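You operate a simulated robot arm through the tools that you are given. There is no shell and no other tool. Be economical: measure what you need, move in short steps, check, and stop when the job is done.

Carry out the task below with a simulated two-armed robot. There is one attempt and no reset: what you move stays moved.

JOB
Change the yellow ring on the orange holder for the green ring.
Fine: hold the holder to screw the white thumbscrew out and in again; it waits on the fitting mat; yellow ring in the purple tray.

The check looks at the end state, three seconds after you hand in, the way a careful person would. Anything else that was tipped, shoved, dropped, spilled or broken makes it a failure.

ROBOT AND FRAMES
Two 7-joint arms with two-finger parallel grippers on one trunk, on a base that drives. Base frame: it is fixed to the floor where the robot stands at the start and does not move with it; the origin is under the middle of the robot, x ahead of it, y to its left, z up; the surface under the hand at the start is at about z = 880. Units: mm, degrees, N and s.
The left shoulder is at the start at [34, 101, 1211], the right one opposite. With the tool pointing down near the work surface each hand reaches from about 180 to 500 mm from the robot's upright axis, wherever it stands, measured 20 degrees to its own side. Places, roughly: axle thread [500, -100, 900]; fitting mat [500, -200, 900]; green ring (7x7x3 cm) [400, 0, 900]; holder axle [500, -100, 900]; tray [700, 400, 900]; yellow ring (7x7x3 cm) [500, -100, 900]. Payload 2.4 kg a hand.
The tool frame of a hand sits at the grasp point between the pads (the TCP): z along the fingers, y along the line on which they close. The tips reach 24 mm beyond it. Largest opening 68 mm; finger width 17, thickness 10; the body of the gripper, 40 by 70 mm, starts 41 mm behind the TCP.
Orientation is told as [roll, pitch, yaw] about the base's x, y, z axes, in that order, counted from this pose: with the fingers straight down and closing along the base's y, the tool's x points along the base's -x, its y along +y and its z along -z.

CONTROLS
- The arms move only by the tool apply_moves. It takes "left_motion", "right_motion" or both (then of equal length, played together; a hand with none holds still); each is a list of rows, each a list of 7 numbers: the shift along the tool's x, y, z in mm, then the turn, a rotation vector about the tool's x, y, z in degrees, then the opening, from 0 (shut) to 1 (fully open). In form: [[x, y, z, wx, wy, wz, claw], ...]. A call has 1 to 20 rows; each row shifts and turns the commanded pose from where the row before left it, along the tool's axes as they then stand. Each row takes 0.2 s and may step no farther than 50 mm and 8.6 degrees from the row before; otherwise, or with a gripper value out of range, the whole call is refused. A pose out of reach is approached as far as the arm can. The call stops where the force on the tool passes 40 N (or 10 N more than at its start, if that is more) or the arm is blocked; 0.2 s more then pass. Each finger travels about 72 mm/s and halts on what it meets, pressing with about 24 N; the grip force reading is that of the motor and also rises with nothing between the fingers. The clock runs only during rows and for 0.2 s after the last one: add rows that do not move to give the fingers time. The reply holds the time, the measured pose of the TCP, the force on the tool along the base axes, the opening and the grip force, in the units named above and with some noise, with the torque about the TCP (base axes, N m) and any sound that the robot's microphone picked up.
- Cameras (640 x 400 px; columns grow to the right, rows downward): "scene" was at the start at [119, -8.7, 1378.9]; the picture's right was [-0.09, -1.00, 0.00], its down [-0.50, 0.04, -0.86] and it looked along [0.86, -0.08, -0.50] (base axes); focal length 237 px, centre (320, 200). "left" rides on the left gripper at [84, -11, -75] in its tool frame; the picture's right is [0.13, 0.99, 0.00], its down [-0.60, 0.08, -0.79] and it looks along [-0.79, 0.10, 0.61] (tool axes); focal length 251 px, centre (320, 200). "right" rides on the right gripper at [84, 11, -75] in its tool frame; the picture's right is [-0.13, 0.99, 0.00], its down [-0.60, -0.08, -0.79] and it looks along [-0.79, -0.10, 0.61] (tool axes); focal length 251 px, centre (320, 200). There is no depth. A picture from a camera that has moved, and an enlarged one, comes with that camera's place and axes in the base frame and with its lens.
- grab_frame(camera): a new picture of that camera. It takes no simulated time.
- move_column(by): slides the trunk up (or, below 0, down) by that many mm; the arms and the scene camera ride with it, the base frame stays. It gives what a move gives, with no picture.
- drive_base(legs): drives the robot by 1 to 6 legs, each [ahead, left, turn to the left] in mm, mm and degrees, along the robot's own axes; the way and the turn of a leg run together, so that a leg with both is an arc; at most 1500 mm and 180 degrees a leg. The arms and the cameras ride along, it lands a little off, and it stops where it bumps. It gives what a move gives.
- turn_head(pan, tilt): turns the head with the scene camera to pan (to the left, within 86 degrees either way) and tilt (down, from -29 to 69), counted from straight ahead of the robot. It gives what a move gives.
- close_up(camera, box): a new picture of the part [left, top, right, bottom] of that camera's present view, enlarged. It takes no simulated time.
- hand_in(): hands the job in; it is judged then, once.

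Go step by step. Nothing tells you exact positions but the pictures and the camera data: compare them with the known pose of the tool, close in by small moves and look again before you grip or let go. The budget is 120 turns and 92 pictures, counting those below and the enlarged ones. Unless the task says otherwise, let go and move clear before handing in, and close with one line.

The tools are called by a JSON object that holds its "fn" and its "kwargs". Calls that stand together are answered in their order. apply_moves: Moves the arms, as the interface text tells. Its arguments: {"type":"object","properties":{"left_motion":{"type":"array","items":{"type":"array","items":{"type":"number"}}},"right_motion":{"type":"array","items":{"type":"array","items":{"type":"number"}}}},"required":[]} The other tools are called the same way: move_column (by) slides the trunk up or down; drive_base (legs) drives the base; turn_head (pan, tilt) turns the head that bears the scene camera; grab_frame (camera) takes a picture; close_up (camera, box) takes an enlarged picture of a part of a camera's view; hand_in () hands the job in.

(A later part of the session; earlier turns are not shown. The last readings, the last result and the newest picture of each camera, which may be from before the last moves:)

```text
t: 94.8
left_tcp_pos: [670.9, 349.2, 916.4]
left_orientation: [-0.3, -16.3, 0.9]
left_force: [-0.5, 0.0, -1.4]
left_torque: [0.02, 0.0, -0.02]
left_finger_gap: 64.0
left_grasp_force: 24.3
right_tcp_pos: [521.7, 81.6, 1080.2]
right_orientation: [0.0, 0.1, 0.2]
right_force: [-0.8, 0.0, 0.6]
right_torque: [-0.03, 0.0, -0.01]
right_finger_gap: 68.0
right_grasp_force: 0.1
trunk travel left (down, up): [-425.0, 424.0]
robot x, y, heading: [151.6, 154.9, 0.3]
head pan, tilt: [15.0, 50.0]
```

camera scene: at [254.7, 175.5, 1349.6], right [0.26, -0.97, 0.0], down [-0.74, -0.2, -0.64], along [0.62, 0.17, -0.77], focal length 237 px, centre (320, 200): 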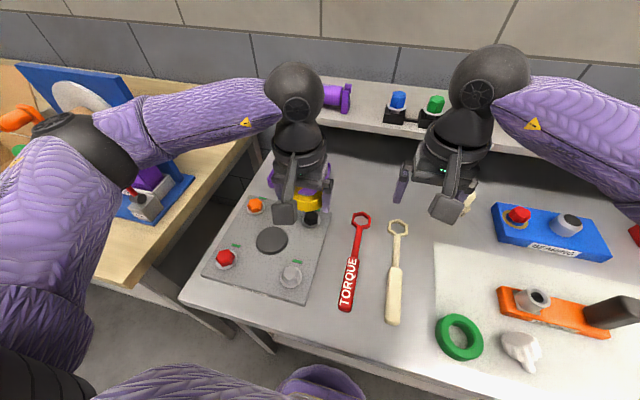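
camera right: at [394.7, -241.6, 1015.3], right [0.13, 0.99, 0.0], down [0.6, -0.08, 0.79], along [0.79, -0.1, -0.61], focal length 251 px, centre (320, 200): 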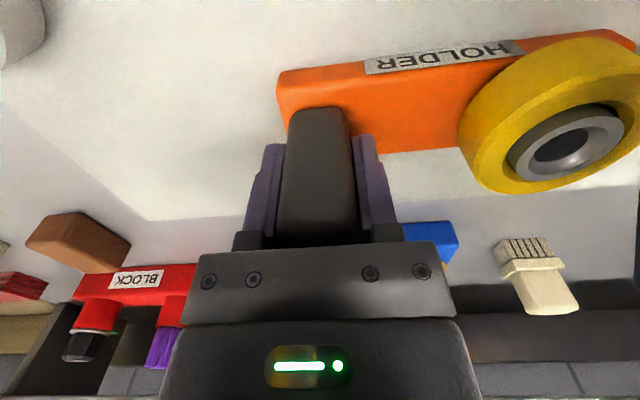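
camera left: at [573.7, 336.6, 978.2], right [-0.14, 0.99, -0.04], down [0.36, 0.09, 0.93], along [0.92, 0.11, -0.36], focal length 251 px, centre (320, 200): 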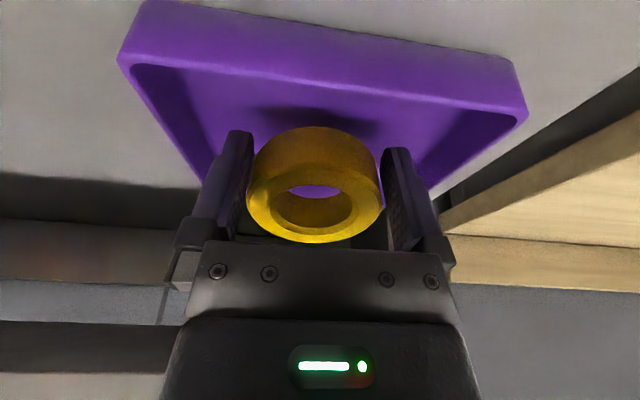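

{"fn": "apply_moves", "kwargs": {"left_motion": [[0.6, 0, 2, 0, 0, 0, 0], [0.6, 0, 2, 0, 0, 0, 0], [0, 0, 0, 0, 0, 0, 0]]}}

{"fn": "close_up", "kwargs": {"camera": "left", "box": [160, 40, 480, 260]}}

```text
t: 95.6
left_tcp_pos: [670.5, 349.6, 912.7]
left_orientation: [-0.4, -16.3, 0.9]
left_force: [-0.1, 0.3, -0.8]
left_torque: [0.01, -0.01, -0.01]
left_finger_gap: 64.5
left_grasp_force: 23.9
right_tcp_pos: [520.5, 81.5, 1080.2]
right_orientation: [0.0, 0.1, 0.3]
right_force: [0.4, 0.6, -1.1]
right_torque: [-0.01, -0.02, 0.0]
right_finger_gap: 68.1
right_grasp_force: 0.1
trunk travel left (down, up): [-425.0, 424.0]
robot x, y, heading: [150.6, 153.7, 0.2]
head pan, tilt: [15.0, 50.0]
```

```text
1.82 times, centred on (320, 150) of left
camera zoom: at [569.0, 336.6, 962.0], right [-0.14, 0.99, -0.04], down [0.36, 0.09, 0.93], along [0.92, 0.11, -0.36], focal length 457 px, centre (320, 291)
```

zoom: 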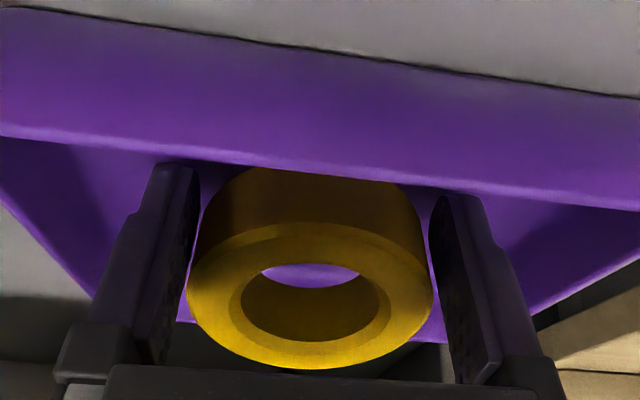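

{"fn": "apply_moves", "kwargs": {"left_motion": [[0.6, 0, 2, 0, 0, 0, 0], [0.6, 0, 2, 0, 0, 0, 0], [0, 0, 0, 0, 0, 0, 0]]}}

```text
t: 96.4
left_tcp_pos: [669.6, 349.4, 909.7]
left_orientation: [-0.4, -16.5, 1.0]
left_force: [6.7, 2.2, 18.3]
left_torque: [0.23, -0.06, -0.07]
left_finger_gap: 64.6
left_grasp_force: 23.8
left hand out of reach, approached as far as the arm can: row 1
right_tcp_pos: [520.4, 81.4, 1079.9]
right_orientation: [0.1, 0.0, 0.2]
right_force: [0.0, -0.5, 0.3]
right_torque: [0.01, 0.02, -0.02]
right_finger_gap: 68.0
right_grasp_force: 0.1
trunk travel left (down, up): [-425.0, 424.0]
robot x, y, heading: [153.0, 156.3, 0.1]
head pan, tilt: [15.0, 50.0]
```

Contact with the tray floor; I release and withdraw straight along the fingers, upward.

{"fn": "apply_moves", "kwargs": {"left_motion": [[0, 0, 0, 0, 0, 0, 0.97], [0, 0, 0, 0, 0, 0, 1], [0, 0, 0, 0, 0, 0, 1], [0, 0, -8, 0, 0, 0, 1], [0, 0, -12, 0, 0, 0, 1], [0, 0, -25, 0, 0, 0, 1], [0, 0, -30, 0, 0, 0, 1], [0, 0, -30, 0, 0, 0, 1], [0, 0, -30, 0, 0, 0, 1], [20, 0, 0, 0, 8, 0, 1], [20, 0, 0, 0, 8, 0, 1], [30, 0, 0, 0, 0, 0, 1], [30, 0, 0, 0, 0, 0, 1], [30, 0, 0, 0, 0, 0, 1]]}}

{"fn": "grab_frame", "kwargs": {"camera": "scene"}}

```text
t: 99.4
left_tcp_pos: [503.8, 347.2, 1029.7]
left_orientation: [-0.3, -0.3, 0.8]
left_force: [-0.4, 0.3, 0.0]
left_torque: [0.01, -0.01, 0.02]
left_finger_gap: 68.1
left_grasp_force: 0.0
right_tcp_pos: [520.2, 82.2, 1079.7]
right_orientation: [0.0, 0.1, 0.3]
right_force: [0.6, -0.3, 0.6]
right_torque: [0.0, 0.05, -0.03]
right_finger_gap: 68.2
right_grasp_force: 0.1
trunk travel left (down, up): [-425.0, 424.0]
robot x, y, heading: [149.2, 155.6, 0.1]
head pan, tilt: [15.0, 50.0]
```

```text
34 pictures are left
camera scene: at [254.3, 175.6, 1349.7], right [0.26, -0.97, 0.0], down [-0.74, -0.2, -0.64], along [0.62, 0.17, -0.77], focal length 237 px, centre (320, 200)
```

scene: 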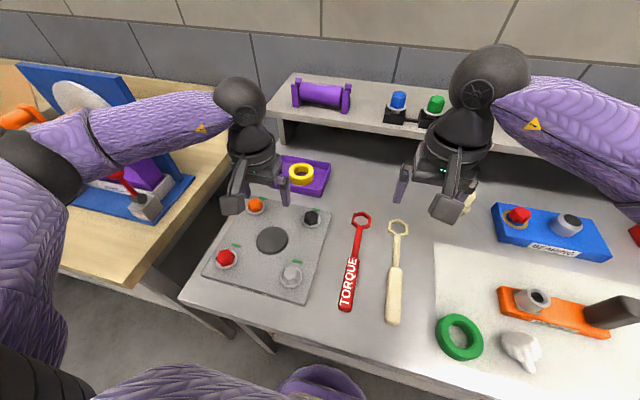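

Yellow ring is in the tray. I drive back to the holder.

{"fn": "drive_base", "kwargs": {"legs": [[-60, 0, 0], [0, -352, 0]]}}

{"fn": "turn_head", "kwargs": {"pan": 8, "tilt": 58}}

{"fn": "grab_frame", "kwargs": {"camera": "scene"}}

{"fn": "close_up", "kwargs": {"camera": "scene", "box": [200, 120, 424, 260]}}

```text
t: 102.3
left_tcp_pos: [446.5, 1.9, 1030.2]
left_orientation: [-0.3, -0.2, 0.9]
left_force: [0.1, -0.7, -0.4]
left_torque: [0.0, 0.0, 0.0]
left_finger_gap: 68.1
left_grasp_force: 0.0
right_tcp_pos: [462.0, -264.6, 1078.8]
right_orientation: [-0.1, 0.1, 0.4]
right_force: [-0.3, -0.8, -0.3]
right_torque: [-0.01, 0.02, 0.01]
right_finger_gap: 68.0
right_grasp_force: 0.1
trunk travel left (down, up): [-425.0, 424.0]
robot x, y, heading: [92.8, -193.1, 0.2]
head pan, tilt: [15.0, 50.0]
```

```text
t: 103.0
left_tcp_pos: [444.4, 2.0, 1029.4]
left_orientation: [-0.4, -0.2, 0.9]
left_force: [-0.6, 0.3, -0.9]
left_torque: [-0.01, 0.03, -0.03]
left_finger_gap: 68.3
left_grasp_force: 0.0
right_tcp_pos: [461.6, -264.3, 1078.8]
right_orientation: [0.0, -0.1, 0.4]
right_force: [0.9, -0.1, 0.0]
right_torque: [0.03, 0.0, 0.01]
right_finger_gap: 68.1
right_grasp_force: 0.0
trunk travel left (down, up): [-425.0, 424.0]
robot x, y, heading: [95.0, -186.4, 0.2]
head pan, tilt: [8.0, 58.0]
```

```text
33 pictures are left
camera scene: at [189.6, -181.0, 1339.5], right [0.14, -0.99, 0.0], down [-0.84, -0.12, -0.53], along [0.52, 0.08, -0.85], focal length 237 px, centre (320, 200)
```

scene: 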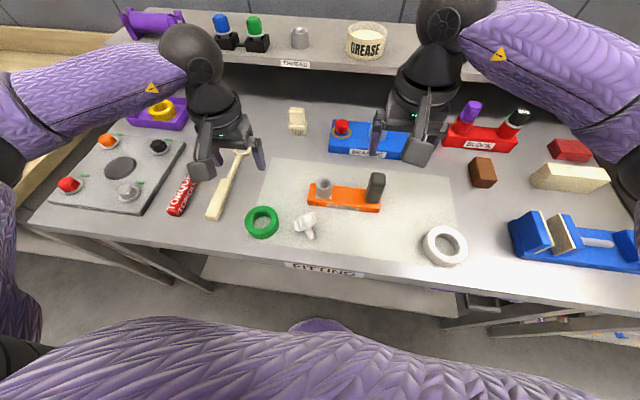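

```text
2.86 times, centred on (312, 190) of scene
camera zoom: at [189.6, -181.0, 1339.5], right [0.14, -0.99, 0.0], down [-0.84, -0.12, -0.53], along [0.52, 0.08, -0.85], focal length 677 px, centre (343, 229)
```

zoom: 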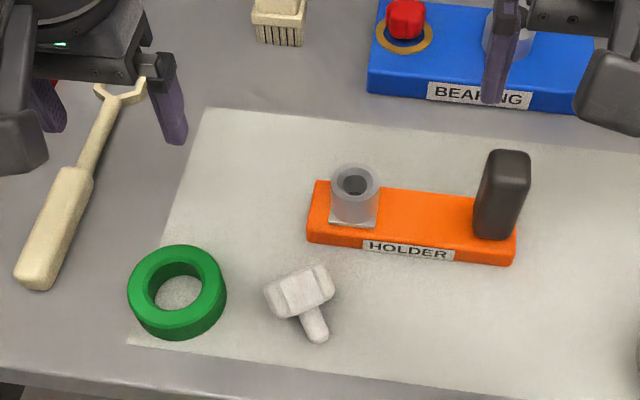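

Everything is in place: green ring centre about (395,−29), thumbscrew beside it. I use the same chord grip on the green ring, TCP at about (373,−29).

{"fn": "apply_moves", "kwargs": {"left_motion": [[18, -8, 5, 0, 0, 0, 1], [18, -8, 5, 0, 0, 0, 1], [18, -8, 5, 0, 0, 0, 1], [18, -7, 10, 0, 0, 0, 1], [0, 0, 20, 0, 0, 0, 1], [0, 0, 25, 0, 0, 0, 1], [0, 0, 0, 0, 0, 0, 1]]}}

{"fn": "close_up", "kwargs": {"camera": "left", "box": [160, 0, 480, 240]}}

```text
t: 104.5
left_tcp_pos: [372.3, -31.7, 960.7]
left_orientation: [-0.2, -0.3, 1.0]
left_force: [-0.1, 0.8, -0.1]
left_torque: [-0.03, 0.02, -0.03]
left_finger_gap: 67.8
left_grasp_force: 0.0
right_tcp_pos: [462.1, -261.7, 1080.6]
right_orientation: [0.1, -0.1, 0.4]
right_force: [0.1, 0.9, -0.3]
right_torque: [-0.01, 0.03, -0.03]
right_finger_gap: 67.8
right_grasp_force: 0.1
trunk travel left (down, up): [-425.0, 424.0]
robot x, y, heading: [88.9, -190.1, 0.1]
head pan, tilt: [8.0, 58.0]
```

```text
1.67 times, centred on (320, 120) of left
camera zoom: at [289.0, -43.5, 1035.6], right [-0.14, 0.99, -0.01], down [0.6, 0.09, 0.79], along [0.79, 0.11, -0.61], focal length 419 px, centre (320, 333)
```

zoom: 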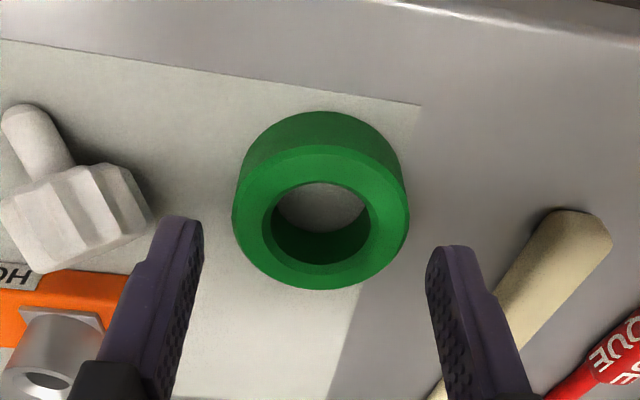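

{"fn": "apply_moves", "kwargs": {"left_motion": [[0, 1.5, 16, 0, 0, 0, 1], [0, 0, 16, 0, 0, 0, 1], [0, 0, 10, 0, 0, 0, 1], [0, 0, 7, 0, 0, 0, 1], [0, 0, 0, 0, 0, 0, 1]]}}

{"fn": "close_up", "kwargs": {"camera": "left", "box": [180, 20, 460, 230]}}

```text
t: 105.8
left_tcp_pos: [373.0, -31.1, 910.4]
left_orientation: [-0.3, -0.2, 0.9]
left_force: [0.2, 0.5, -0.2]
left_torque: [-0.01, 0.03, 0.0]
left_finger_gap: 68.3
left_grasp_force: 0.1
right_tcp_pos: [460.6, -264.3, 1079.8]
right_orientation: [-0.1, 0.1, 0.4]
right_force: [0.1, -0.5, 0.5]
right_torque: [-0.02, -0.04, -0.01]
right_finger_gap: 67.7
right_grasp_force: 0.0
trunk travel left (down, up): [-425.0, 424.0]
robot x, y, heading: [92.8, -189.2, 0.4]
head pan, tilt: [8.0, 58.0]
```

```text
1.90 times, centred on (320, 125) of left
camera zoom: at [289.4, -42.1, 985.5], right [-0.15, 0.99, -0.01], down [0.6, 0.09, 0.8], along [0.79, 0.11, -0.61], focal length 479 px, centre (320, 343)
```

zoom: 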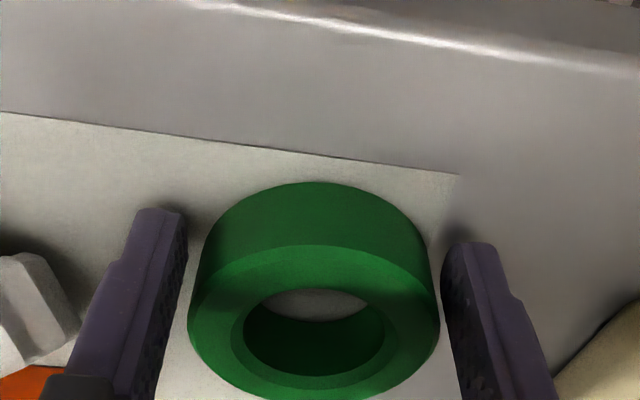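

{"fn": "apply_moves", "kwargs": {"left_motion": [[0, 0, 2, 0, 0, 0, 1], [0, 0, 0, 0, 0, 0, 0.9], [0, 0, 0, 0, 0, 0, 0.5], [0, 0, 0, 0, 0, 0, 0], [0, 0, 0, 0, 0, 0, 0]]}}

{"fn": "apply_moves", "kwargs": {"left_motion": [[0, 0, -4, 0, 0, 0, 0], [0, 0, -8, 0, 0, 0, 0], [0, 0, -14, 0, 0, 0, 0], [0, 0, -20, 0, 0, 0, 0], [0, 0, -20, 0, 0, 0, 0], [0, 0, -20, 0, 0, 0, 0], [0, 0, 0, 0, 0, 0, 0]]}}

{"fn": "close_up", "kwargs": {"camera": "left", "box": [180, 20, 460, 230]}}

```text
t: 107.0
left_tcp_pos: [374.4, -29.8, 907.5]
left_orientation: [-0.2, -0.2, 0.9]
left_force: [0.0, 0.7, 3.3]
left_torque: [0.13, 0.02, -0.01]
left_finger_gap: 64.3
left_grasp_force: 23.7
right_tcp_pos: [461.0, -263.0, 1080.7]
right_orientation: [0.0, 0.0, 0.4]
right_force: [-0.2, 0.0, -0.7]
right_torque: [-0.02, -0.02, -0.02]
right_finger_gap: 67.8
right_grasp_force: 0.1
trunk travel left (down, up): [-425.0, 424.0]
robot x, y, heading: [88.8, -190.2, 0.3]
head pan, tilt: [8.0, 58.0]
```

```text
t: 108.5
left_tcp_pos: [373.6, -30.5, 993.7]
left_orientation: [-0.3, -0.1, 0.9]
left_force: [0.0, 0.1, -1.7]
left_torque: [0.02, 0.02, -0.01]
left_finger_gap: 64.5
left_grasp_force: 23.9
right_tcp_pos: [461.4, -262.8, 1079.1]
right_orientation: [0.0, 0.1, 0.4]
right_force: [0.3, 1.4, 0.2]
right_torque: [0.03, -0.01, 0.0]
right_finger_gap: 67.9
right_grasp_force: 0.1
trunk travel left (down, up): [-425.0, 424.0]
robot x, y, heading: [95.4, -187.3, 0.3]
head pan, tilt: [8.0, 58.0]
```

```text
1.90 times, centred on (320, 125) of left
camera zoom: at [289.5, -42.6, 1070.0], right [-0.15, 0.99, -0.01], down [0.6, 0.09, 0.8], along [0.79, 0.11, -0.61], focal length 479 px, centre (320, 343)
```

zoom: 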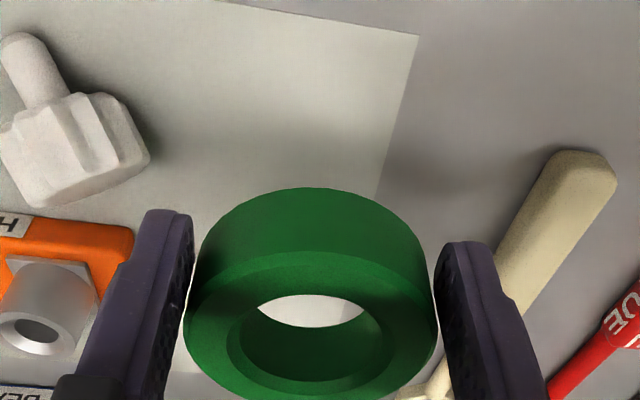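

Same 64 mm chord as the yellow ring, so placing at TCP ≈ (460,−147) should centre it on the axle. I move above it.

{"fn": "apply_moves", "kwargs": {"left_motion": [[-10, -14, -3, 0, 0, 0, 0], [-11, -15, -3, 0, 0, 0, 0], [-11, -15, 0, 0, 0, 0, 0], [-11, -15, 0, 0, 0, 0, 0], [-11, -15, 0, 0, 0, 0, 0], [-11, -15, 0, 0, 0, 0, 0], [-11, -14, 0, 0, 0, 0, 0], [-10, -14, 0, 0, 0, 0, 0], [0, 0, 0, 0, 0, 0, 0]]}}

{"fn": "close_up", "kwargs": {"camera": "left", "box": [180, 20, 460, 230]}}

{"fn": "close_up", "kwargs": {"camera": "scene", "box": [240, 110, 432, 230]}}

```text
t: 110.5
left_tcp_pos: [461.4, -142.5, 1001.0]
left_orientation: [-0.3, -0.2, 0.9]
left_force: [-0.7, -0.2, -1.3]
left_torque: [0.01, -0.02, 0.0]
left_finger_gap: 64.4
left_grasp_force: 24.7
right_tcp_pos: [460.9, -263.2, 1079.1]
right_orientation: [0.0, 0.1, 0.3]
right_force: [0.1, 0.6, 0.1]
right_torque: [0.03, 0.01, -0.02]
right_finger_gap: 68.1
right_grasp_force: 0.0
trunk travel left (down, up): [-425.0, 424.0]
robot x, y, heading: [91.0, -189.7, 0.2]
head pan, tilt: [8.0, 58.0]
```

```text
1.90 times, centred on (320, 125) of left
camera zoom: at [376.7, -156.6, 1077.4], right [-0.15, 0.99, -0.01], down [0.6, 0.09, 0.8], along [0.79, 0.11, -0.61], focal length 479 px, centre (320, 343)
```

zoom: 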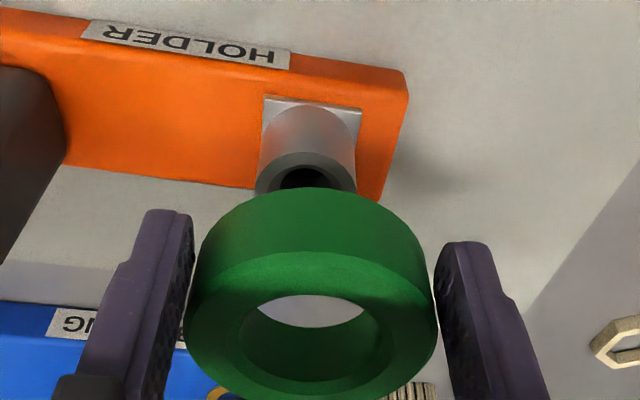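

```text
3.33 times, centred on (336, 170) of scene
camera zoom: at [189.6, -181.1, 1339.4], right [0.14, -0.99, 0.0], down [-0.84, -0.12, -0.53], along [0.52, 0.08, -0.85], focal length 790 px, centre (267, 300)
```

zoom: 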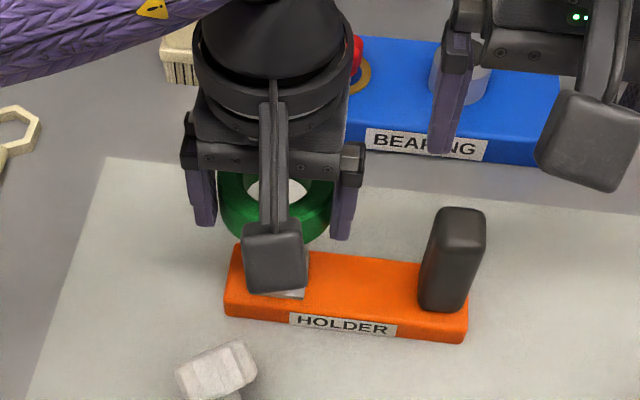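

Before lowering, I let the right hand take hold of the grip block again at its earlier pose.

{"fn": "apply_moves", "kwargs": {"right_motion": [[-8, 5, 5, 0, 0, 0, 1], [-8, 5.5, 15, 0, 0, 0.3, 1], [0, 0, 20, 0, 0, 0, 1], [0, 0, 0, 0, 0, 0, 1]], "left_motion": [[0, -1.3, 0, 0, 0, 0, 0], [1.5, -1.3, 0, 0, 0, 0, 0], [0, 0, 0, 0, 0, 0, 0], [0, 0, 0, 0, 0, 0, 0]]}}

{"fn": "close_up", "kwargs": {"camera": "right", "box": [200, 0, 600, 250]}}

```text
t: 111.5
left_tcp_pos: [460.6, -146.4, 1001.8]
left_orientation: [-0.2, -0.2, 1.0]
left_force: [-0.7, -0.6, -0.7]
left_torque: [-0.01, -0.01, -0.01]
left_finger_gap: 64.0
left_grasp_force: 23.8
right_tcp_pos: [478.9, -253.6, 1039.6]
right_orientation: [0.0, 0.0, 0.0]
right_force: [-2.1, 0.1, 0.1]
right_torque: [0.02, -0.02, 0.03]
right_finger_gap: 68.0
right_grasp_force: 0.1
trunk travel left (down, up): [-425.0, 424.0]
robot x, y, heading: [89.0, -194.8, 0.4]
head pan, tilt: [8.0, 58.0]
```

```text
1.60 times, centred on (400, 125) of right
camera zoom: at [394.6, -242.1, 1113.2], right [0.13, 0.99, 0.0], down [0.6, -0.08, 0.79], along [0.79, -0.1, -0.61], focal length 402 px, centre (192, 320)
```

zoom: 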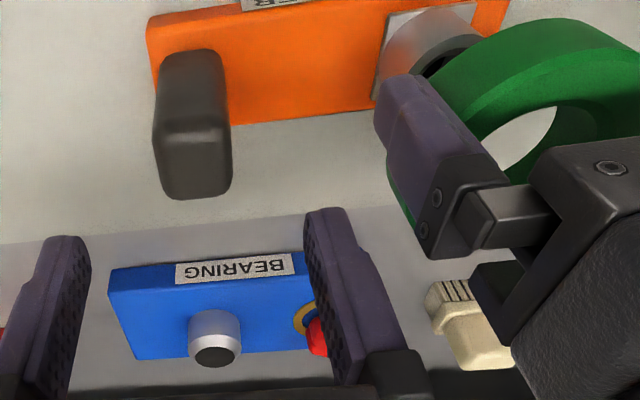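

{"fn": "apply_moves", "kwargs": {"right_motion": [[0, 0, 22, 0, 0, 0, 1], [0, 0, 22, 0, 0, 0, 1], [0, 0, 22, 0, 0, 0, 1], [0, 0, 20, 0, 0, 0, 1], [0, 0, 12, 0, 0, 0, 1], [0, 0, 0, 0, 0, 0, 0.6], [0, 0, 0, 0, 0, 0, 0.3], [0, 0, 0, 0, 0, 0, 0], [0, 0, 0, 0, 0, 0, 0], [0, 0, 0, 0, 0, 0, 0]]}}

{"fn": "grab_frame", "kwargs": {"camera": "right"}}

{"fn": "close_up", "kwargs": {"camera": "left", "box": [180, 20, 460, 230]}}

```text
t: 113.8
left_tcp_pos: [460.7, -148.8, 1001.1]
left_orientation: [-0.3, -0.2, 0.9]
left_force: [-0.2, 0.3, -0.3]
left_torque: [0.0, -0.02, 0.01]
left_finger_gap: 64.3
left_grasp_force: 23.9
right_tcp_pos: [477.5, -252.4, 941.9]
right_orientation: [-0.1, 0.2, 0.0]
right_force: [-0.4, -0.2, -0.6]
right_torque: [-0.2, 0.01, -0.02]
right_finger_gap: 30.2
right_grasp_force: 24.1
trunk travel left (down, up): [-425.0, 424.0]
robot x, y, heading: [92.7, -188.9, 0.1]
head pan, tilt: [8.0, 58.0]
```

```text
25 pictures are left
camera right: at [394.4, -242.0, 1015.4], right [0.13, 0.99, 0.0], down [0.61, -0.08, 0.79], along [0.79, -0.1, -0.61], focal length 251 px, centre (320, 200)
```

right: 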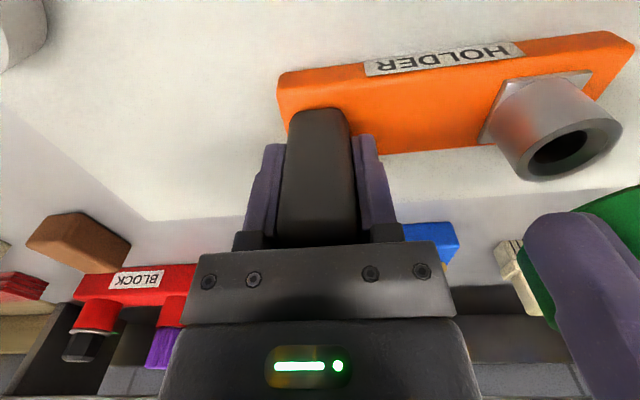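

```text
1.90 times, centred on (320, 125) of left
camera zoom: at [375.6, -159.6, 1077.1], right [-0.15, 0.99, -0.01], down [0.6, 0.09, 0.79], along [0.79, 0.11, -0.61], focal length 479 px, centre (320, 343)
```

zoom: 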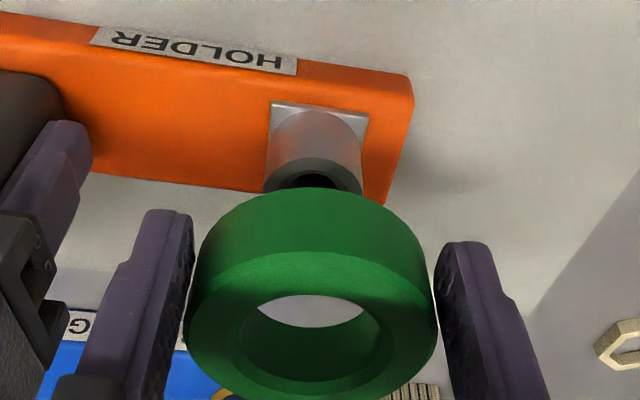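

Alignment matches the pose at which the yellow ring came off. I lower the green ring.

{"fn": "apply_moves", "kwargs": {"left_motion": [[0.5, 0, 15, 0, 0, 0, 0], [0, 0, 12, 0, 0, 0, 0], [0, 0, 0, 0, 0, 0, 0]]}}

{"fn": "close_up", "kwargs": {"camera": "left", "box": [180, 20, 460, 230]}}

{"fn": "close_up", "kwargs": {"camera": "right", "box": [440, 0, 640, 220]}}

```text
t: 114.5
left_tcp_pos: [458.6, -147.8, 973.7]
left_orientation: [-0.3, -0.2, 0.8]
left_force: [0.1, 1.1, -0.6]
left_torque: [-0.01, 0.03, 0.01]
left_finger_gap: 64.7
left_grasp_force: 24.1
right_tcp_pos: [477.6, -251.9, 942.6]
right_orientation: [0.0, 0.1, 0.2]
right_force: [0.5, -0.4, 0.1]
right_torque: [-0.17, 0.03, -0.03]
right_finger_gap: 29.8
right_grasp_force: 24.1
trunk travel left (down, up): [-425.0, 424.0]
robot x, y, heading: [90.9, -190.2, 0.5]
head pan, tilt: [8.0, 58.0]
```

```text
1.90 times, centred on (320, 125) of left
camera zoom: at [374.8, -160.2, 1049.2], right [-0.15, 0.99, -0.01], down [0.6, 0.09, 0.8], along [0.79, 0.11, -0.61], focal length 479 px, centre (320, 343)
```

zoom: 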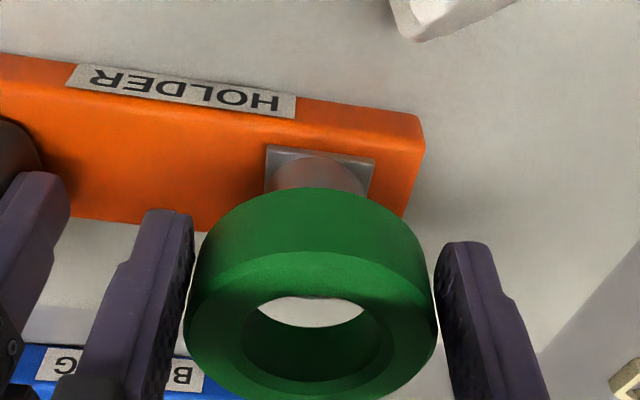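

```text
1.82 times, centred on (540, 110) of right
camera zoom: at [394.4, -241.9, 1015.5], right [0.13, 0.99, 0.0], down [0.61, -0.08, 0.79], along [0.79, -0.1, -0.61], focal length 457 px, centre (-80, 364)
```

zoom: 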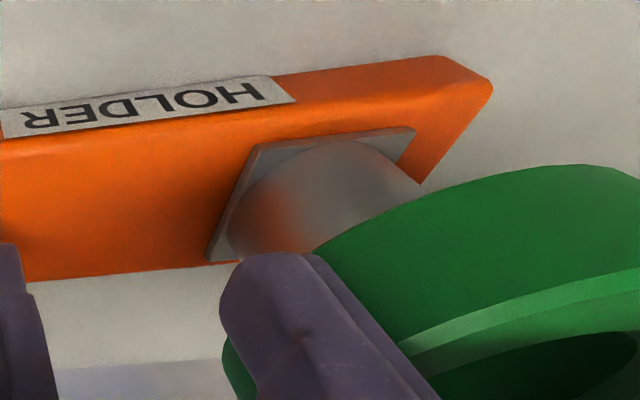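

{"fn": "apply_moves", "kwargs": {"left_motion": [[0, 0.5, 4, 0, 0, 0, 0], [0, 0, 4, 0, 0, 0, 0], [0, 0, 4, 0, 0, 0, 0], [0, 0, 0, 0, 0, 0, 0]]}}

{"fn": "close_up", "kwargs": {"camera": "left", "box": [180, 20, 460, 230]}}

```text
t: 115.5
left_tcp_pos: [460.5, -146.8, 962.6]
left_orientation: [-0.4, -0.3, 0.9]
left_force: [0.0, -0.1, -0.8]
left_torque: [0.0, -0.01, -0.01]
left_finger_gap: 64.0
left_grasp_force: 24.1
right_tcp_pos: [479.5, -252.4, 942.5]
right_orientation: [-0.1, 0.2, 0.1]
right_force: [0.2, -0.2, 0.2]
right_torque: [-0.16, 0.0, 0.04]
right_finger_gap: 29.7
right_grasp_force: 23.9
trunk travel left (down, up): [-425.0, 424.0]
robot x, y, heading: [91.6, -191.3, 0.0]
head pan, tilt: [8.0, 58.0]
```

```text
1.90 times, centred on (320, 125) of left
camera zoom: at [375.6, -159.3, 1037.2], right [-0.15, 0.99, -0.01], down [0.6, 0.09, 0.79], along [0.79, 0.11, -0.61], focal length 479 px, centre (320, 343)
```

zoom: 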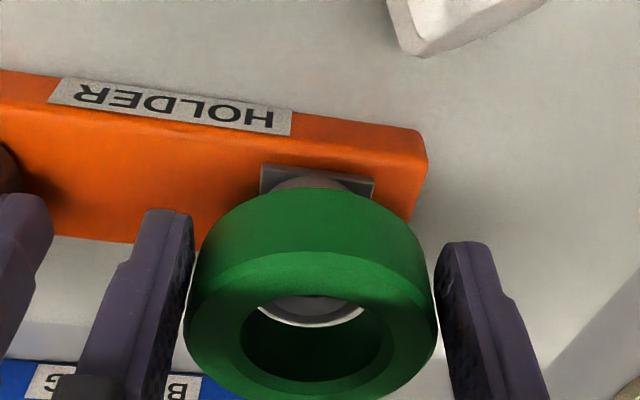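

The axle shows centred in the hole with no contact; continue down.

{"fn": "apply_moves", "kwargs": {"left_motion": [[0, 0, 4, 0, 0, 0, 0], [0, 0, 4, 0, 0, 0, 0], [0, 0, 4, 0, 0, 0, 0], [0, 0, 4, 0, 0, 0, 0], [0, 0, 4, 0, 0, 0, 0], [0, 0, 4, 0, 0, 0, 0], [0, 0, 0, 0, 0, 0, 0]]}}

{"fn": "close_up", "kwargs": {"camera": "left", "box": [180, 20, 460, 230]}}

```text
t: 117.2
left_tcp_pos: [460.8, -148.5, 938.9]
left_orientation: [-0.4, -0.1, 1.0]
left_force: [-0.1, 1.0, -0.7]
left_torque: [0.02, 0.04, 0.01]
left_finger_gap: 64.3
left_grasp_force: 23.6
right_tcp_pos: [478.5, -253.6, 941.2]
right_orientation: [0.0, 0.2, 0.0]
right_force: [-0.1, 0.1, -0.8]
right_torque: [-0.15, -0.01, 0.0]
right_finger_gap: 30.0
right_grasp_force: 24.4
trunk travel left (down, up): [-425.0, 424.0]
robot x, y, heading: [91.3, -189.1, 0.2]
head pan, tilt: [8.0, 58.0]
```

```text
1.90 times, centred on (320, 125) of left
camera zoom: at [375.9, -160.1, 1013.8], right [-0.15, 0.99, -0.01], down [0.6, 0.09, 0.79], along [0.79, 0.11, -0.61], focal length 479 px, centre (320, 343)
```

zoom: 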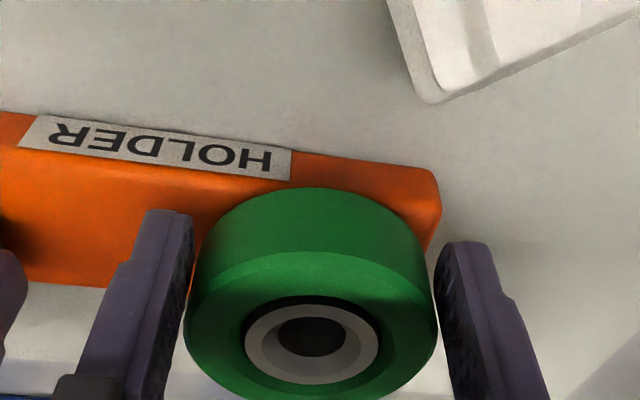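

Well on the axle; the last few millimetres until it seats.

{"fn": "apply_moves", "kwargs": {"left_motion": [[0, 0, 3, 0, 0, 0, 0], [0, 0, 3, 0, 0, 0, 0], [0, 0, 2, 0, 0, 0, 0], [0, 0, 0, 0, 0, 0, 0]]}}

```text
t: 118.2
left_tcp_pos: [461.1, -148.2, 931.3]
left_orientation: [-0.3, -0.3, 1.0]
left_force: [2.5, 3.7, 15.6]
left_torque: [0.23, -0.19, 0.0]
left_finger_gap: 64.3
left_grasp_force: 24.3
right_tcp_pos: [477.4, -252.5, 943.4]
right_orientation: [-0.1, 0.1, 0.0]
right_force: [0.5, -2.0, -4.4]
right_torque: [-0.33, -0.24, -0.06]
right_finger_gap: 30.1
right_grasp_force: 23.9
trunk travel left (down, up): [-425.0, 424.0]
robot x, y, heading: [93.1, -189.8, 0.4]
head pan, tilt: [8.0, 58.0]
```

Seated. I release, rise, and turn the left hand to the thumbscrew's tilted pose.

{"fn": "apply_moves", "kwargs": {"left_motion": [[0, 0, 0, 0, 0, 0, 0.97], [0, 0, 0, 0, 0, 0, 1], [0, 0, -5, 0, 0, 0, 1], [0, 0, -20, 0, 0, 0, 1], [0, 0, -30, 0, 0, 0, 1], [0, 0, -35, 0, 0, 0, 1], [0, 0, -20, 0, 0, 0, 1], [5, 30, 0, 0, 0, 0, 1], [5, 30, 0, 0, 0, 0, 1], [6, 28, 0, 0, 0, 0, 1], [0, 0, 0, 0, 0, 0, 1]]}}

{"fn": "apply_moves", "kwargs": {"left_motion": [[0, 0, 0, 0, 0, -7.2, 1], [0, 0, 0, 0, 0, -7.2, 1], [0, 0, 0, 0, 0, -7.2, 1], [0, 0, 0, 0, 0, -7.2, 1], [0, 0, 0, 0, 0, -7.2, 1], [0, 0, 0, 0, 8.4, 0, 1], [0, 0, 0, 0, 8.4, 0, 1], [0, 0, 0, 0, 8.4, 0, 1], [0, 0, 0, 0, 8.4, 0, 1], [0, 0, 0, 0, 8.4, 0, 1], [0, 0, 0, 0, 8.2, 0, 1], [0, 0, 0, 0, 0, 0, 1]]}}

{"fn": "close_up", "kwargs": {"camera": "scene", "box": [200, 120, 424, 260]}}

{"fn": "grab_frame", "kwargs": {"camera": "left"}}

```text
t: 120.5
left_tcp_pos: [442.9, -57.4, 1039.4]
left_orientation: [-0.3, -0.2, 1.0]
left_force: [0.4, -1.3, -0.2]
left_torque: [0.01, -0.01, -0.01]
left_finger_gap: 68.0
left_grasp_force: 0.0
right_tcp_pos: [478.3, -251.5, 941.4]
right_orientation: [-0.1, 0.0, 0.1]
right_force: [-0.4, -0.9, -0.7]
right_torque: [-0.2, 0.0, 0.04]
right_finger_gap: 30.0
right_grasp_force: 24.1
trunk travel left (down, up): [-425.0, 424.0]
robot x, y, heading: [93.6, -189.8, 0.1]
head pan, tilt: [8.0, 58.0]
```

```text
t: 123.2
left_tcp_pos: [442.7, -59.0, 1039.5]
left_orientation: [-0.7, 50.3, 36.4]
left_force: [0.0, -0.7, 0.7]
left_torque: [0.0, 0.01, 0.0]
left_finger_gap: 68.0
left_grasp_force: 0.0
right_tcp_pos: [476.6, -252.4, 941.8]
right_orientation: [-0.1, 0.1, 0.1]
right_force: [0.0, -0.6, -0.4]
right_torque: [-0.22, -0.01, -0.01]
right_finger_gap: 29.8
right_grasp_force: 24.0
trunk travel left (down, up): [-425.0, 424.0]
robot x, y, heading: [94.3, -190.4, 0.2]
head pan, tilt: [8.0, 58.0]
```

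```text
2.86 times, centred on (312, 190) of scene
camera zoom: at [189.8, -181.0, 1339.4], right [0.14, -0.99, 0.0], down [-0.84, -0.12, -0.53], along [0.52, 0.08, -0.85], focal length 677 px, centre (343, 229)
```

zoom: 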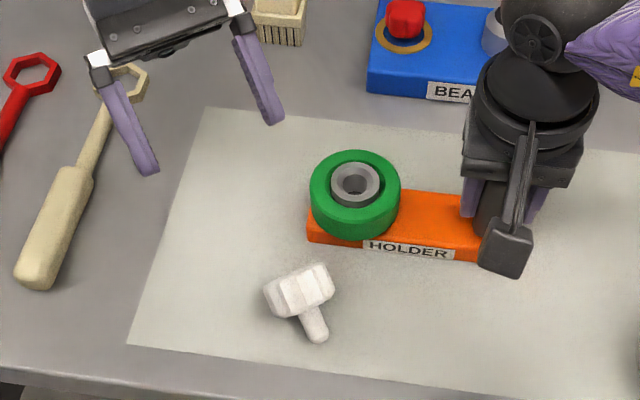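

```text
18 pictures are left
camera left: at [450.7, -65.3, 1153.4], right [-0.66, 0.74, 0.09], down [0.75, 0.66, 0.04], along [-0.03, 0.1, -0.99], focal length 251 px, centre (320, 200)
```

left: 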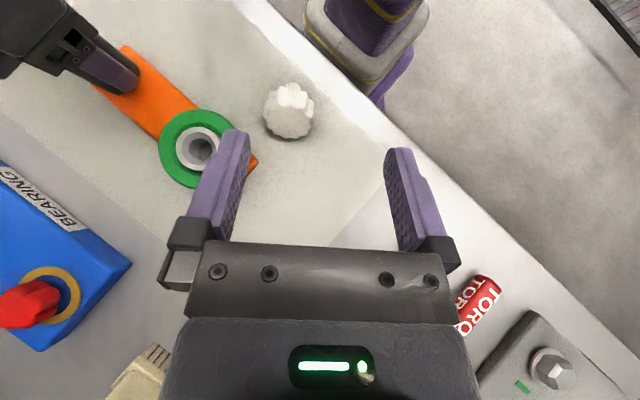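

Green ring is on the axle. To keep the hand clear of it I approach the thumbscrew with yaw 52 instead of 36; first hover above it.

{"fn": "apply_moves", "kwargs": {"left_motion": [[0, 0, 0, 5.97, 0, -5.0, 0.92], [0, 0, 0, 5.97, 0, -5.0, 0.92], [3.2, -0.8, 19.2, 0, 0, 0, 0.92], [3.2, -0.8, 19.2, 0, 0, 0, 0.92], [3.2, -0.8, 19.2, 0, 0, 0, 0.92], [3.2, -0.8, 19.2, 0, 0, 0, 0.92], [0, 0, 0, 0, 0, 0, 0.92]]}}

{"fn": "grab_frame", "kwargs": {"camera": "left"}}

```text
t: 124.8
left_tcp_pos: [404.3, -113.9, 1001.0]
left_orientation: [-0.4, 50.3, 52.1]
left_force: [1.2, -0.2, 0.3]
left_torque: [-0.02, 0.01, 0.0]
left_finger_gap: 62.5
left_grasp_force: 0.1
right_tcp_pos: [476.6, -250.9, 941.1]
right_orientation: [-0.2, 0.2, 0.0]
right_force: [0.5, -1.1, -0.8]
right_torque: [-0.25, -0.02, 0.0]
right_finger_gap: 29.6
right_grasp_force: 24.0
trunk travel left (down, up): [-425.0, 424.0]
robot x, y, heading: [92.8, -192.2, 0.2]
head pan, tilt: [8.0, 58.0]
```

```text
17 pictures are left
camera left: at [414.1, -117.1, 1113.3], right [-0.84, 0.54, 0.09], down [0.54, 0.84, 0.04], along [-0.06, 0.09, -0.99], focal length 251 px, centre (320, 200)
```

left: 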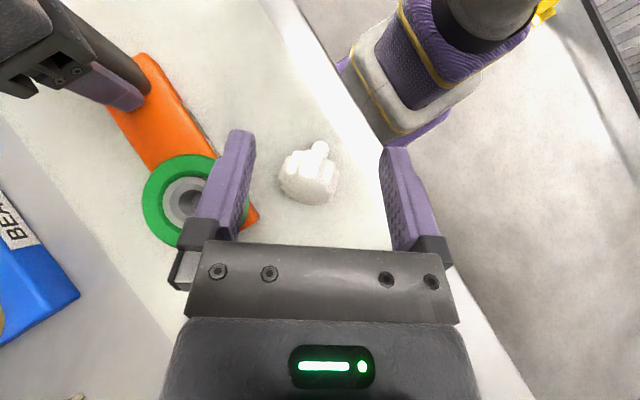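

{"fn": "apply_moves", "kwargs": {"left_motion": [[-12, 0, 9, 0, 0, 0, 0.92], [-12, 0, 9, 0, 0, 0, 0.92], [-12, 0, 9.5, 0, 0, 0, 0.92], [-11.5, 0, 9.6, 0, 0, 0, 0.92], [-11.5, 0, 9.6, 0, 0, 0, 0.92], [0, 0, 0, 0, 0, 0, 0.92]]}}

{"fn": "grab_frame", "kwargs": {"camera": "left"}}

```text
t: 126.2
left_tcp_pos: [403.5, -113.7, 926.1]
left_orientation: [-0.5, 50.3, 52.1]
left_force: [0.0, -0.7, 0.8]
left_torque: [-0.01, -0.01, -0.02]
left_finger_gap: 62.6
left_grasp_force: 0.1
right_tcp_pos: [477.6, -252.6, 941.3]
right_orientation: [-0.2, 0.1, 0.1]
right_force: [-0.7, -0.2, -0.9]
right_torque: [-0.19, 0.01, 0.02]
right_finger_gap: 29.7
right_grasp_force: 23.9
trunk travel left (down, up): [-425.0, 424.0]
robot x, y, heading: [91.3, -190.8, 0.4]
head pan, tilt: [8.0, 58.0]
```

```text
16 pictures are left
camera left: at [414.7, -117.3, 1039.3], right [-0.84, 0.54, 0.09], down [0.54, 0.84, 0.04], along [-0.06, 0.09, -0.99], focal length 251 px, centre (320, 200)
```

left: 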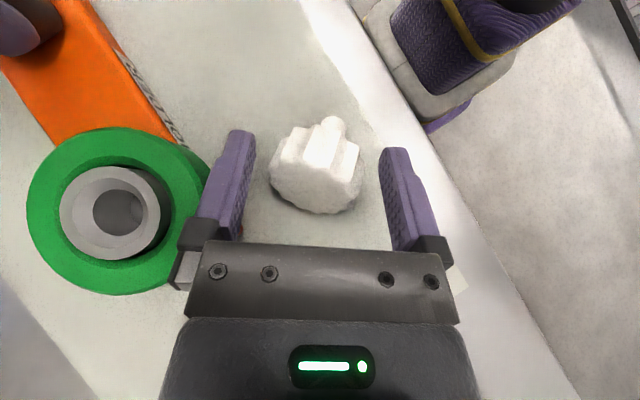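

{"fn": "apply_moves", "kwargs": {"left_motion": [[-5, 0, 4.2, 0, 0, 0, 0.92], [-4.5, 0, 3.8, 0, 0, 0, 0.92], [0, 0, 0, 0, 0, 0, 0.92]]}}

{"fn": "close_up", "kwargs": {"camera": "left", "box": [160, 40, 480, 280]}}

```text
t: 127.0
left_tcp_pos: [407.2, -114.2, 913.5]
left_orientation: [-0.5, 50.3, 52.0]
left_force: [-0.1, -0.6, 0.3]
left_torque: [0.0, 0.0, 0.01]
left_finger_gap: 62.7
left_grasp_force: 0.0
right_tcp_pos: [477.5, -252.1, 940.9]
right_orientation: [-0.1, 0.1, 0.2]
right_force: [0.2, 0.2, 0.4]
right_torque: [-0.22, 0.01, 0.02]
right_finger_gap: 30.0
right_grasp_force: 24.0
trunk travel left (down, up): [-425.0, 424.0]
robot x, y, heading: [96.4, -193.3, 0.2]
head pan, tilt: [8.0, 58.0]
```

```text
1.67 times, centred on (320, 160) of left
camera zoom: at [415.7, -117.9, 1026.8], right [-0.84, 0.54, 0.09], down [0.54, 0.84, 0.04], along [-0.06, 0.09, -0.99], focal length 419 px, centre (320, 267)
```

zoom: 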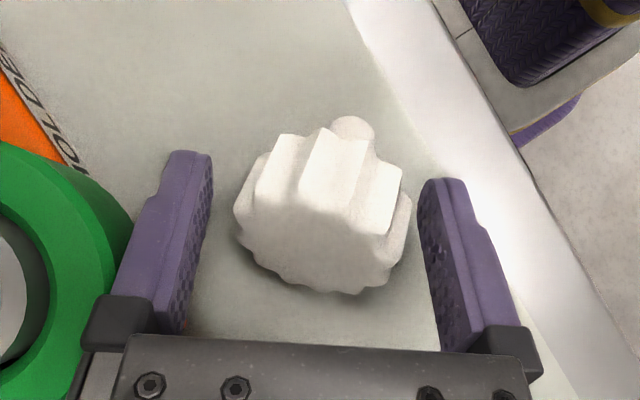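

{"fn": "apply_moves", "kwargs": {"left_motion": [[0, 0, 0, 0, 0, 0, 0.8], [0, 0, 0, 0, 0, 0, 0.74], [0, 0, 0, 0, 0, 0, 0.7], [0, 0, 0, 0, 0, 0, 0.66], [0, 0, 0, 0, 0, 0, 0.62], [0, 0, 0, 0, 0, 0, 0.4], [0, 0, 0, 0, 0, 0, 0], [0, 0, 0, 0, 0, 0, 0]]}}

{"fn": "close_up", "kwargs": {"camera": "left", "box": [160, 40, 480, 280]}}

```text
t: 128.8
left_tcp_pos: [404.7, -114.6, 913.3]
left_orientation: [-0.5, 50.3, 52.0]
left_force: [0.7, 0.1, 0.0]
left_torque: [-0.01, 0.03, -0.01]
left_finger_gap: 49.1
left_grasp_force: 23.7
right_tcp_pos: [478.3, -252.5, 941.5]
right_orientation: [-0.1, 0.1, 0.1]
right_force: [-0.4, 0.6, -0.6]
right_torque: [-0.16, -0.02, -0.02]
right_finger_gap: 29.9
right_grasp_force: 24.4
trunk travel left (down, up): [-425.0, 424.0]
robot x, y, heading: [90.9, -190.8, 0.3]
head pan, tilt: [8.0, 58.0]
```

```text
1.67 times, centred on (320, 160) of left
camera zoom: at [415.7, -117.8, 1026.9], right [-0.84, 0.54, 0.09], down [0.54, 0.84, 0.04], along [-0.06, 0.09, -0.99], focal length 419 px, centre (320, 267)
```

zoom: 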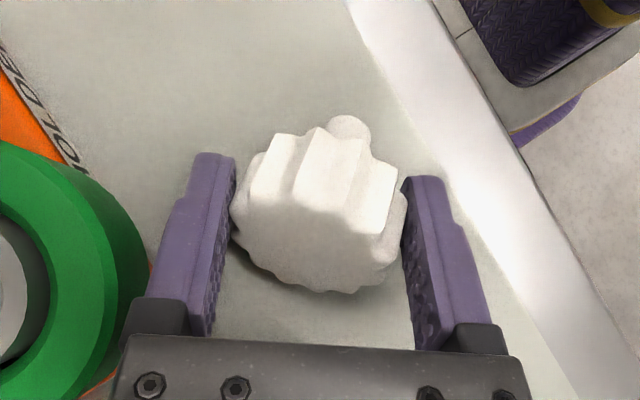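

The grip is skewed by ~13°, so I open, yaw back 8° to better match the screw's axis, and re-close.

{"fn": "apply_moves", "kwargs": {"left_motion": [[0, 0, 0, 0, 0, 0, 0.86], [0, 0, 0, 0, 0, 0, 0.86], [0, 0, 0, -3.1, 0, 2.6, 0.86], [0, 0, 0, -3.1, 0, 2.6, 0.86], [0, 0, 0, 0, 0, 0, 0.8], [0, 0, 0, 0, 0, 0, 0.74], [0, 0, 0, 0, 0, 0, 0.7], [0, 0, 0, 0, 0, 0, 0.66], [0, 0, 0, 0, 0, 0, 0.6], [0, 0, 0, 0, 0, 0, 0], [0, 0, 0, 0, 0, 0, 0]]}}

{"fn": "close_up", "kwargs": {"camera": "left", "box": [160, 40, 480, 280]}}

```text
t: 131.2
left_tcp_pos: [405.6, -114.6, 913.0]
left_orientation: [-0.5, 50.2, 44.0]
left_force: [0.4, -0.2, 0.4]
left_torque: [-0.01, 0.02, 0.02]
left_finger_gap: 45.2
left_grasp_force: 23.6
right_tcp_pos: [477.4, -252.8, 941.6]
right_orientation: [-0.1, 0.1, 0.1]
right_force: [0.3, 1.0, -0.9]
right_torque: [-0.17, -0.01, -0.03]
right_finger_gap: 29.8
right_grasp_force: 23.5
trunk travel left (down, up): [-425.0, 424.0]
robot x, y, heading: [91.3, -187.9, 0.4]
head pan, tilt: [8.0, 58.0]
```

```text
1.67 times, centred on (320, 160) of left
camera zoom: at [415.3, -118.8, 1026.6], right [-0.75, 0.65, 0.09], down [0.66, 0.75, 0.04], along [-0.04, 0.09, -0.99], focal length 419 px, centre (320, 267)
```

zoom: 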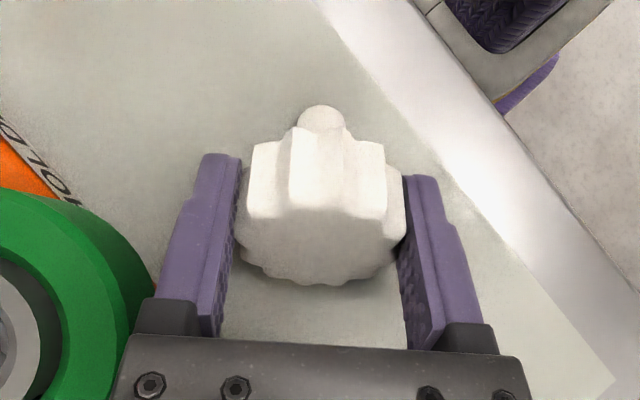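

Now well aligned sideways; the screw pitches about 15° relative to the fingers, which I can compensate by hand tilt. I lift it.

{"fn": "apply_moves", "kwargs": {"left_motion": [[4, 0, -3.2, 0, 0, 0, 0], [11, 0, -9.2, 0, 0, 0, 0], [15, 0, -12.9, 0, 0, 0, 0], [15, 0, -12.9, 0, 0, 0, 0], [15, 0, -12.9, 0, 0, 0, 0], [15, 0, -12.9, 0, 0, 0, 0], [15, 0, -12.9, 0, 0, 0, 0], [15, 0, -12.9, 0, 0, 0, 0], [0, 0, 0, 0, -8.3, 0, 0], [0, 0, 0, 0, -8.3, 0, 0], [0, 0, 0, 0, -8.3, 0, 0], [0, 0, 0, 0, -8.3, 0, 0], [0, 0, 0, 0, -8.5, 0, 0], [0, 0, 0, 0, -8.5, 0, 0], [0, 0, 0, 0, 0, 8.4, 0], [0, 0, 0, 0, 0, 8.4, 0], [0, 0, 0, 0, 0, 8.4, 0], [0, 0, 0, 0, 0, 8.4, 0], [0, 0, 0, 0, 0, 8.4, 0], [0, 0, 0, 0, 0, 0, 0]]}}

{"fn": "close_up", "kwargs": {"camera": "left", "box": [160, 0, 480, 240]}}

{"fn": "close_up", "kwargs": {"camera": "scene", "box": [200, 80, 424, 220]}}

```text
t: 135.3
left_tcp_pos: [405.9, -111.9, 1052.1]
left_orientation: [-0.3, -0.1, 2.3]
left_force: [0.2, -0.2, 0.2]
left_torque: [-0.01, 0.02, 0.05]
left_finger_gap: 45.2
left_grasp_force: 23.7
right_tcp_pos: [477.1, -252.3, 941.5]
right_orientation: [0.0, 0.1, 0.0]
right_force: [0.0, 0.0, -0.2]
right_torque: [-0.16, -0.01, -0.01]
right_finger_gap: 29.9
right_grasp_force: 23.7
trunk travel left (down, up): [-425.0, 424.0]
robot x, y, heading: [94.1, -188.9, 0.2]
head pan, tilt: [8.0, 58.0]
```

```text
1.67 times, centred on (320, 120) of left
camera zoom: at [322.0, -125.9, 1127.1], right [-0.17, 0.99, -0.01], down [0.6, 0.11, 0.8], along [0.78, 0.13, -0.61], focal length 419 px, centre (320, 333)
```

zoom: 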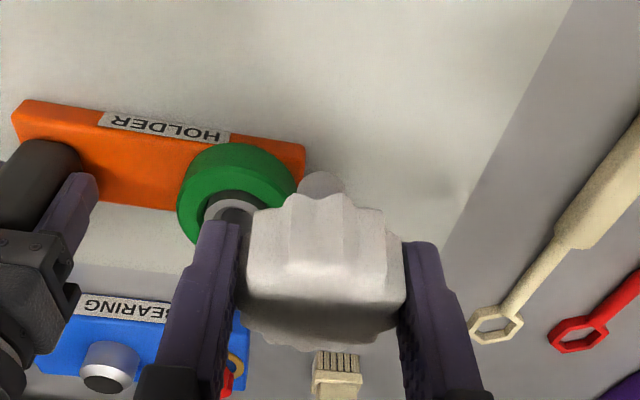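

```text
2.86 times, centred on (312, 150) of scene
camera zoom: at [189.8, -181.0, 1339.4], right [0.14, -0.99, 0.0], down [-0.84, -0.12, -0.53], along [0.52, 0.08, -0.85], focal length 677 px, centre (343, 343)
```

zoom: 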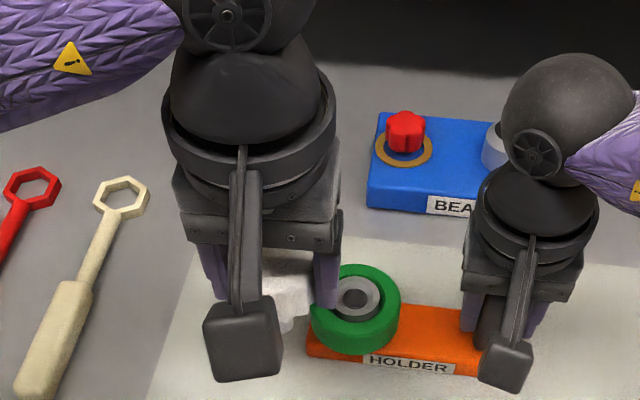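

The stud leans about 15° toward the robot relative to the fingers. I tilt the hand −15° so the stud is vertical and hover over the axle.

{"fn": "apply_moves", "kwargs": {"left_motion": [[0, 0, 0, 0, 0, 2.3, 0], [0, 0, 0, 0, -7.5, 0, 0], [0, 0, 0, 0, -7.5, 0, 0], [-10.4, -7, 13.6, 0, 0, 0, 0], [-10.4, -7, 13.6, 0, 0, 0, 0], [-10.4, -7, 13.6, 0, 0, 0, 0], [-10.4, -7, 13.6, 0, 0, 0, 0], [-10.4, -7, 13.4, 0, 0, 0, 0], [0, 0, 0, 0, 0, 0, 0]]}}

{"fn": "close_up", "kwargs": {"camera": "left", "box": [200, 20, 440, 200]}}

{"fn": "close_up", "kwargs": {"camera": "right", "box": [440, 60, 640, 240]}}

```text
t: 137.3
left_tcp_pos: [474.6, -147.1, 999.6]
left_orientation: [-0.3, -15.3, 0.2]
left_force: [0.1, -0.2, 0.0]
left_torque: [0.0, -0.02, 0.02]
left_finger_gap: 45.0
left_grasp_force: 24.0
right_tcp_pos: [478.4, -253.0, 941.1]
right_orientation: [0.0, 0.1, 0.1]
right_force: [0.0, 0.2, 0.2]
right_torque: [-0.18, -0.02, 0.0]
right_finger_gap: 29.9
right_grasp_force: 24.1
trunk travel left (down, up): [-425.0, 424.0]
robot x, y, heading: [95.0, -189.9, 0.4]
head pan, tilt: [8.0, 58.0]
```

```text
2.22 times, centred on (320, 110) of left
camera zoom: at [373.9, -158.1, 1050.9], right [-0.13, 0.99, -0.04], down [0.37, 0.08, 0.92], along [0.92, 0.1, -0.38], focal length 559 px, centre (320, 400)
```

zoom: 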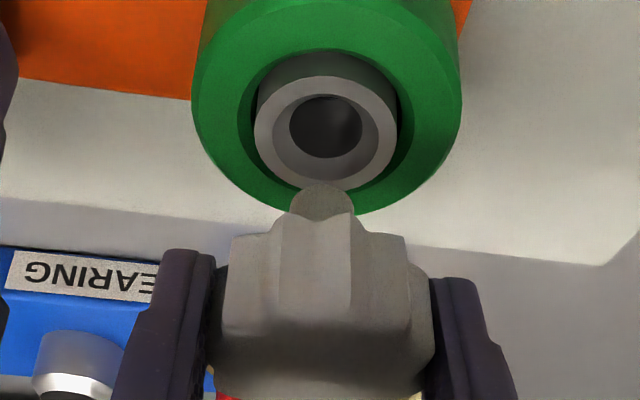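

```text
2.22 times, centred on (540, 150) of right
camera zoom: at [394.4, -241.9, 1015.5], right [0.13, 0.99, 0.0], down [0.61, -0.08, 0.79], along [0.79, -0.1, -0.61], focal length 559 px, centre (-169, 311)
```

zoom: 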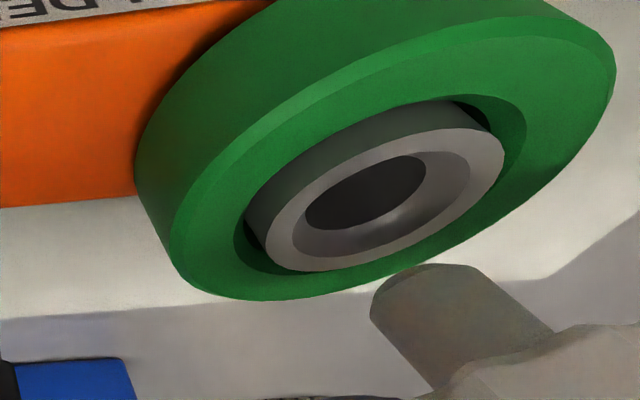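

From both wrist views I find the socket at about (477,−148,935) and the stud tip 6.5 mm too far ahead. I correct and lower in small steps.

{"fn": "apply_moves", "kwargs": {"left_motion": [[6.3, -0.7, -1.7, 0, 0, 0, 0], [0, 0, 0, 0, 0, 0, 0], [1.3, 0, 4.83, 0, 0, 0, 0], [1.3, 0, 4.83, 0, 0, 0, 0], [0, 0, 0, 0, 0, 0, 0]]}}

{"fn": "close_up", "kwargs": {"camera": "left", "box": [200, 20, 440, 200]}}

```text
t: 138.6
left_tcp_pos: [467.1, -145.6, 989.8]
left_orientation: [-0.3, -15.2, 0.2]
left_force: [0.2, -0.3, -0.1]
left_torque: [0.03, -0.01, 0.01]
left_finger_gap: 45.1
left_grasp_force: 23.8
right_tcp_pos: [478.0, -252.0, 942.3]
right_orientation: [0.0, 0.2, 0.1]
right_force: [0.6, 0.4, -0.2]
right_torque: [-0.13, -0.04, 0.0]
right_finger_gap: 30.0
right_grasp_force: 24.4
trunk travel left (down, up): [-425.0, 424.0]
robot x, y, heading: [93.4, -192.6, 0.1]
head pan, tilt: [8.0, 58.0]
```

```text
2.22 times, centred on (320, 110) of left
camera zoom: at [366.6, -158.5, 1040.7], right [-0.13, 0.99, -0.04], down [0.37, 0.08, 0.92], along [0.92, 0.1, -0.38], focal length 559 px, centre (320, 400)
```

zoom: 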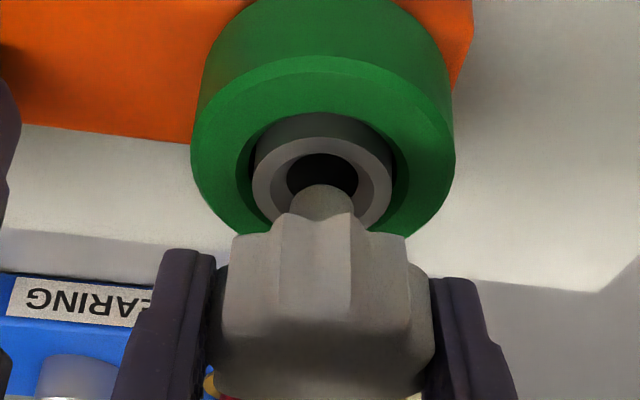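

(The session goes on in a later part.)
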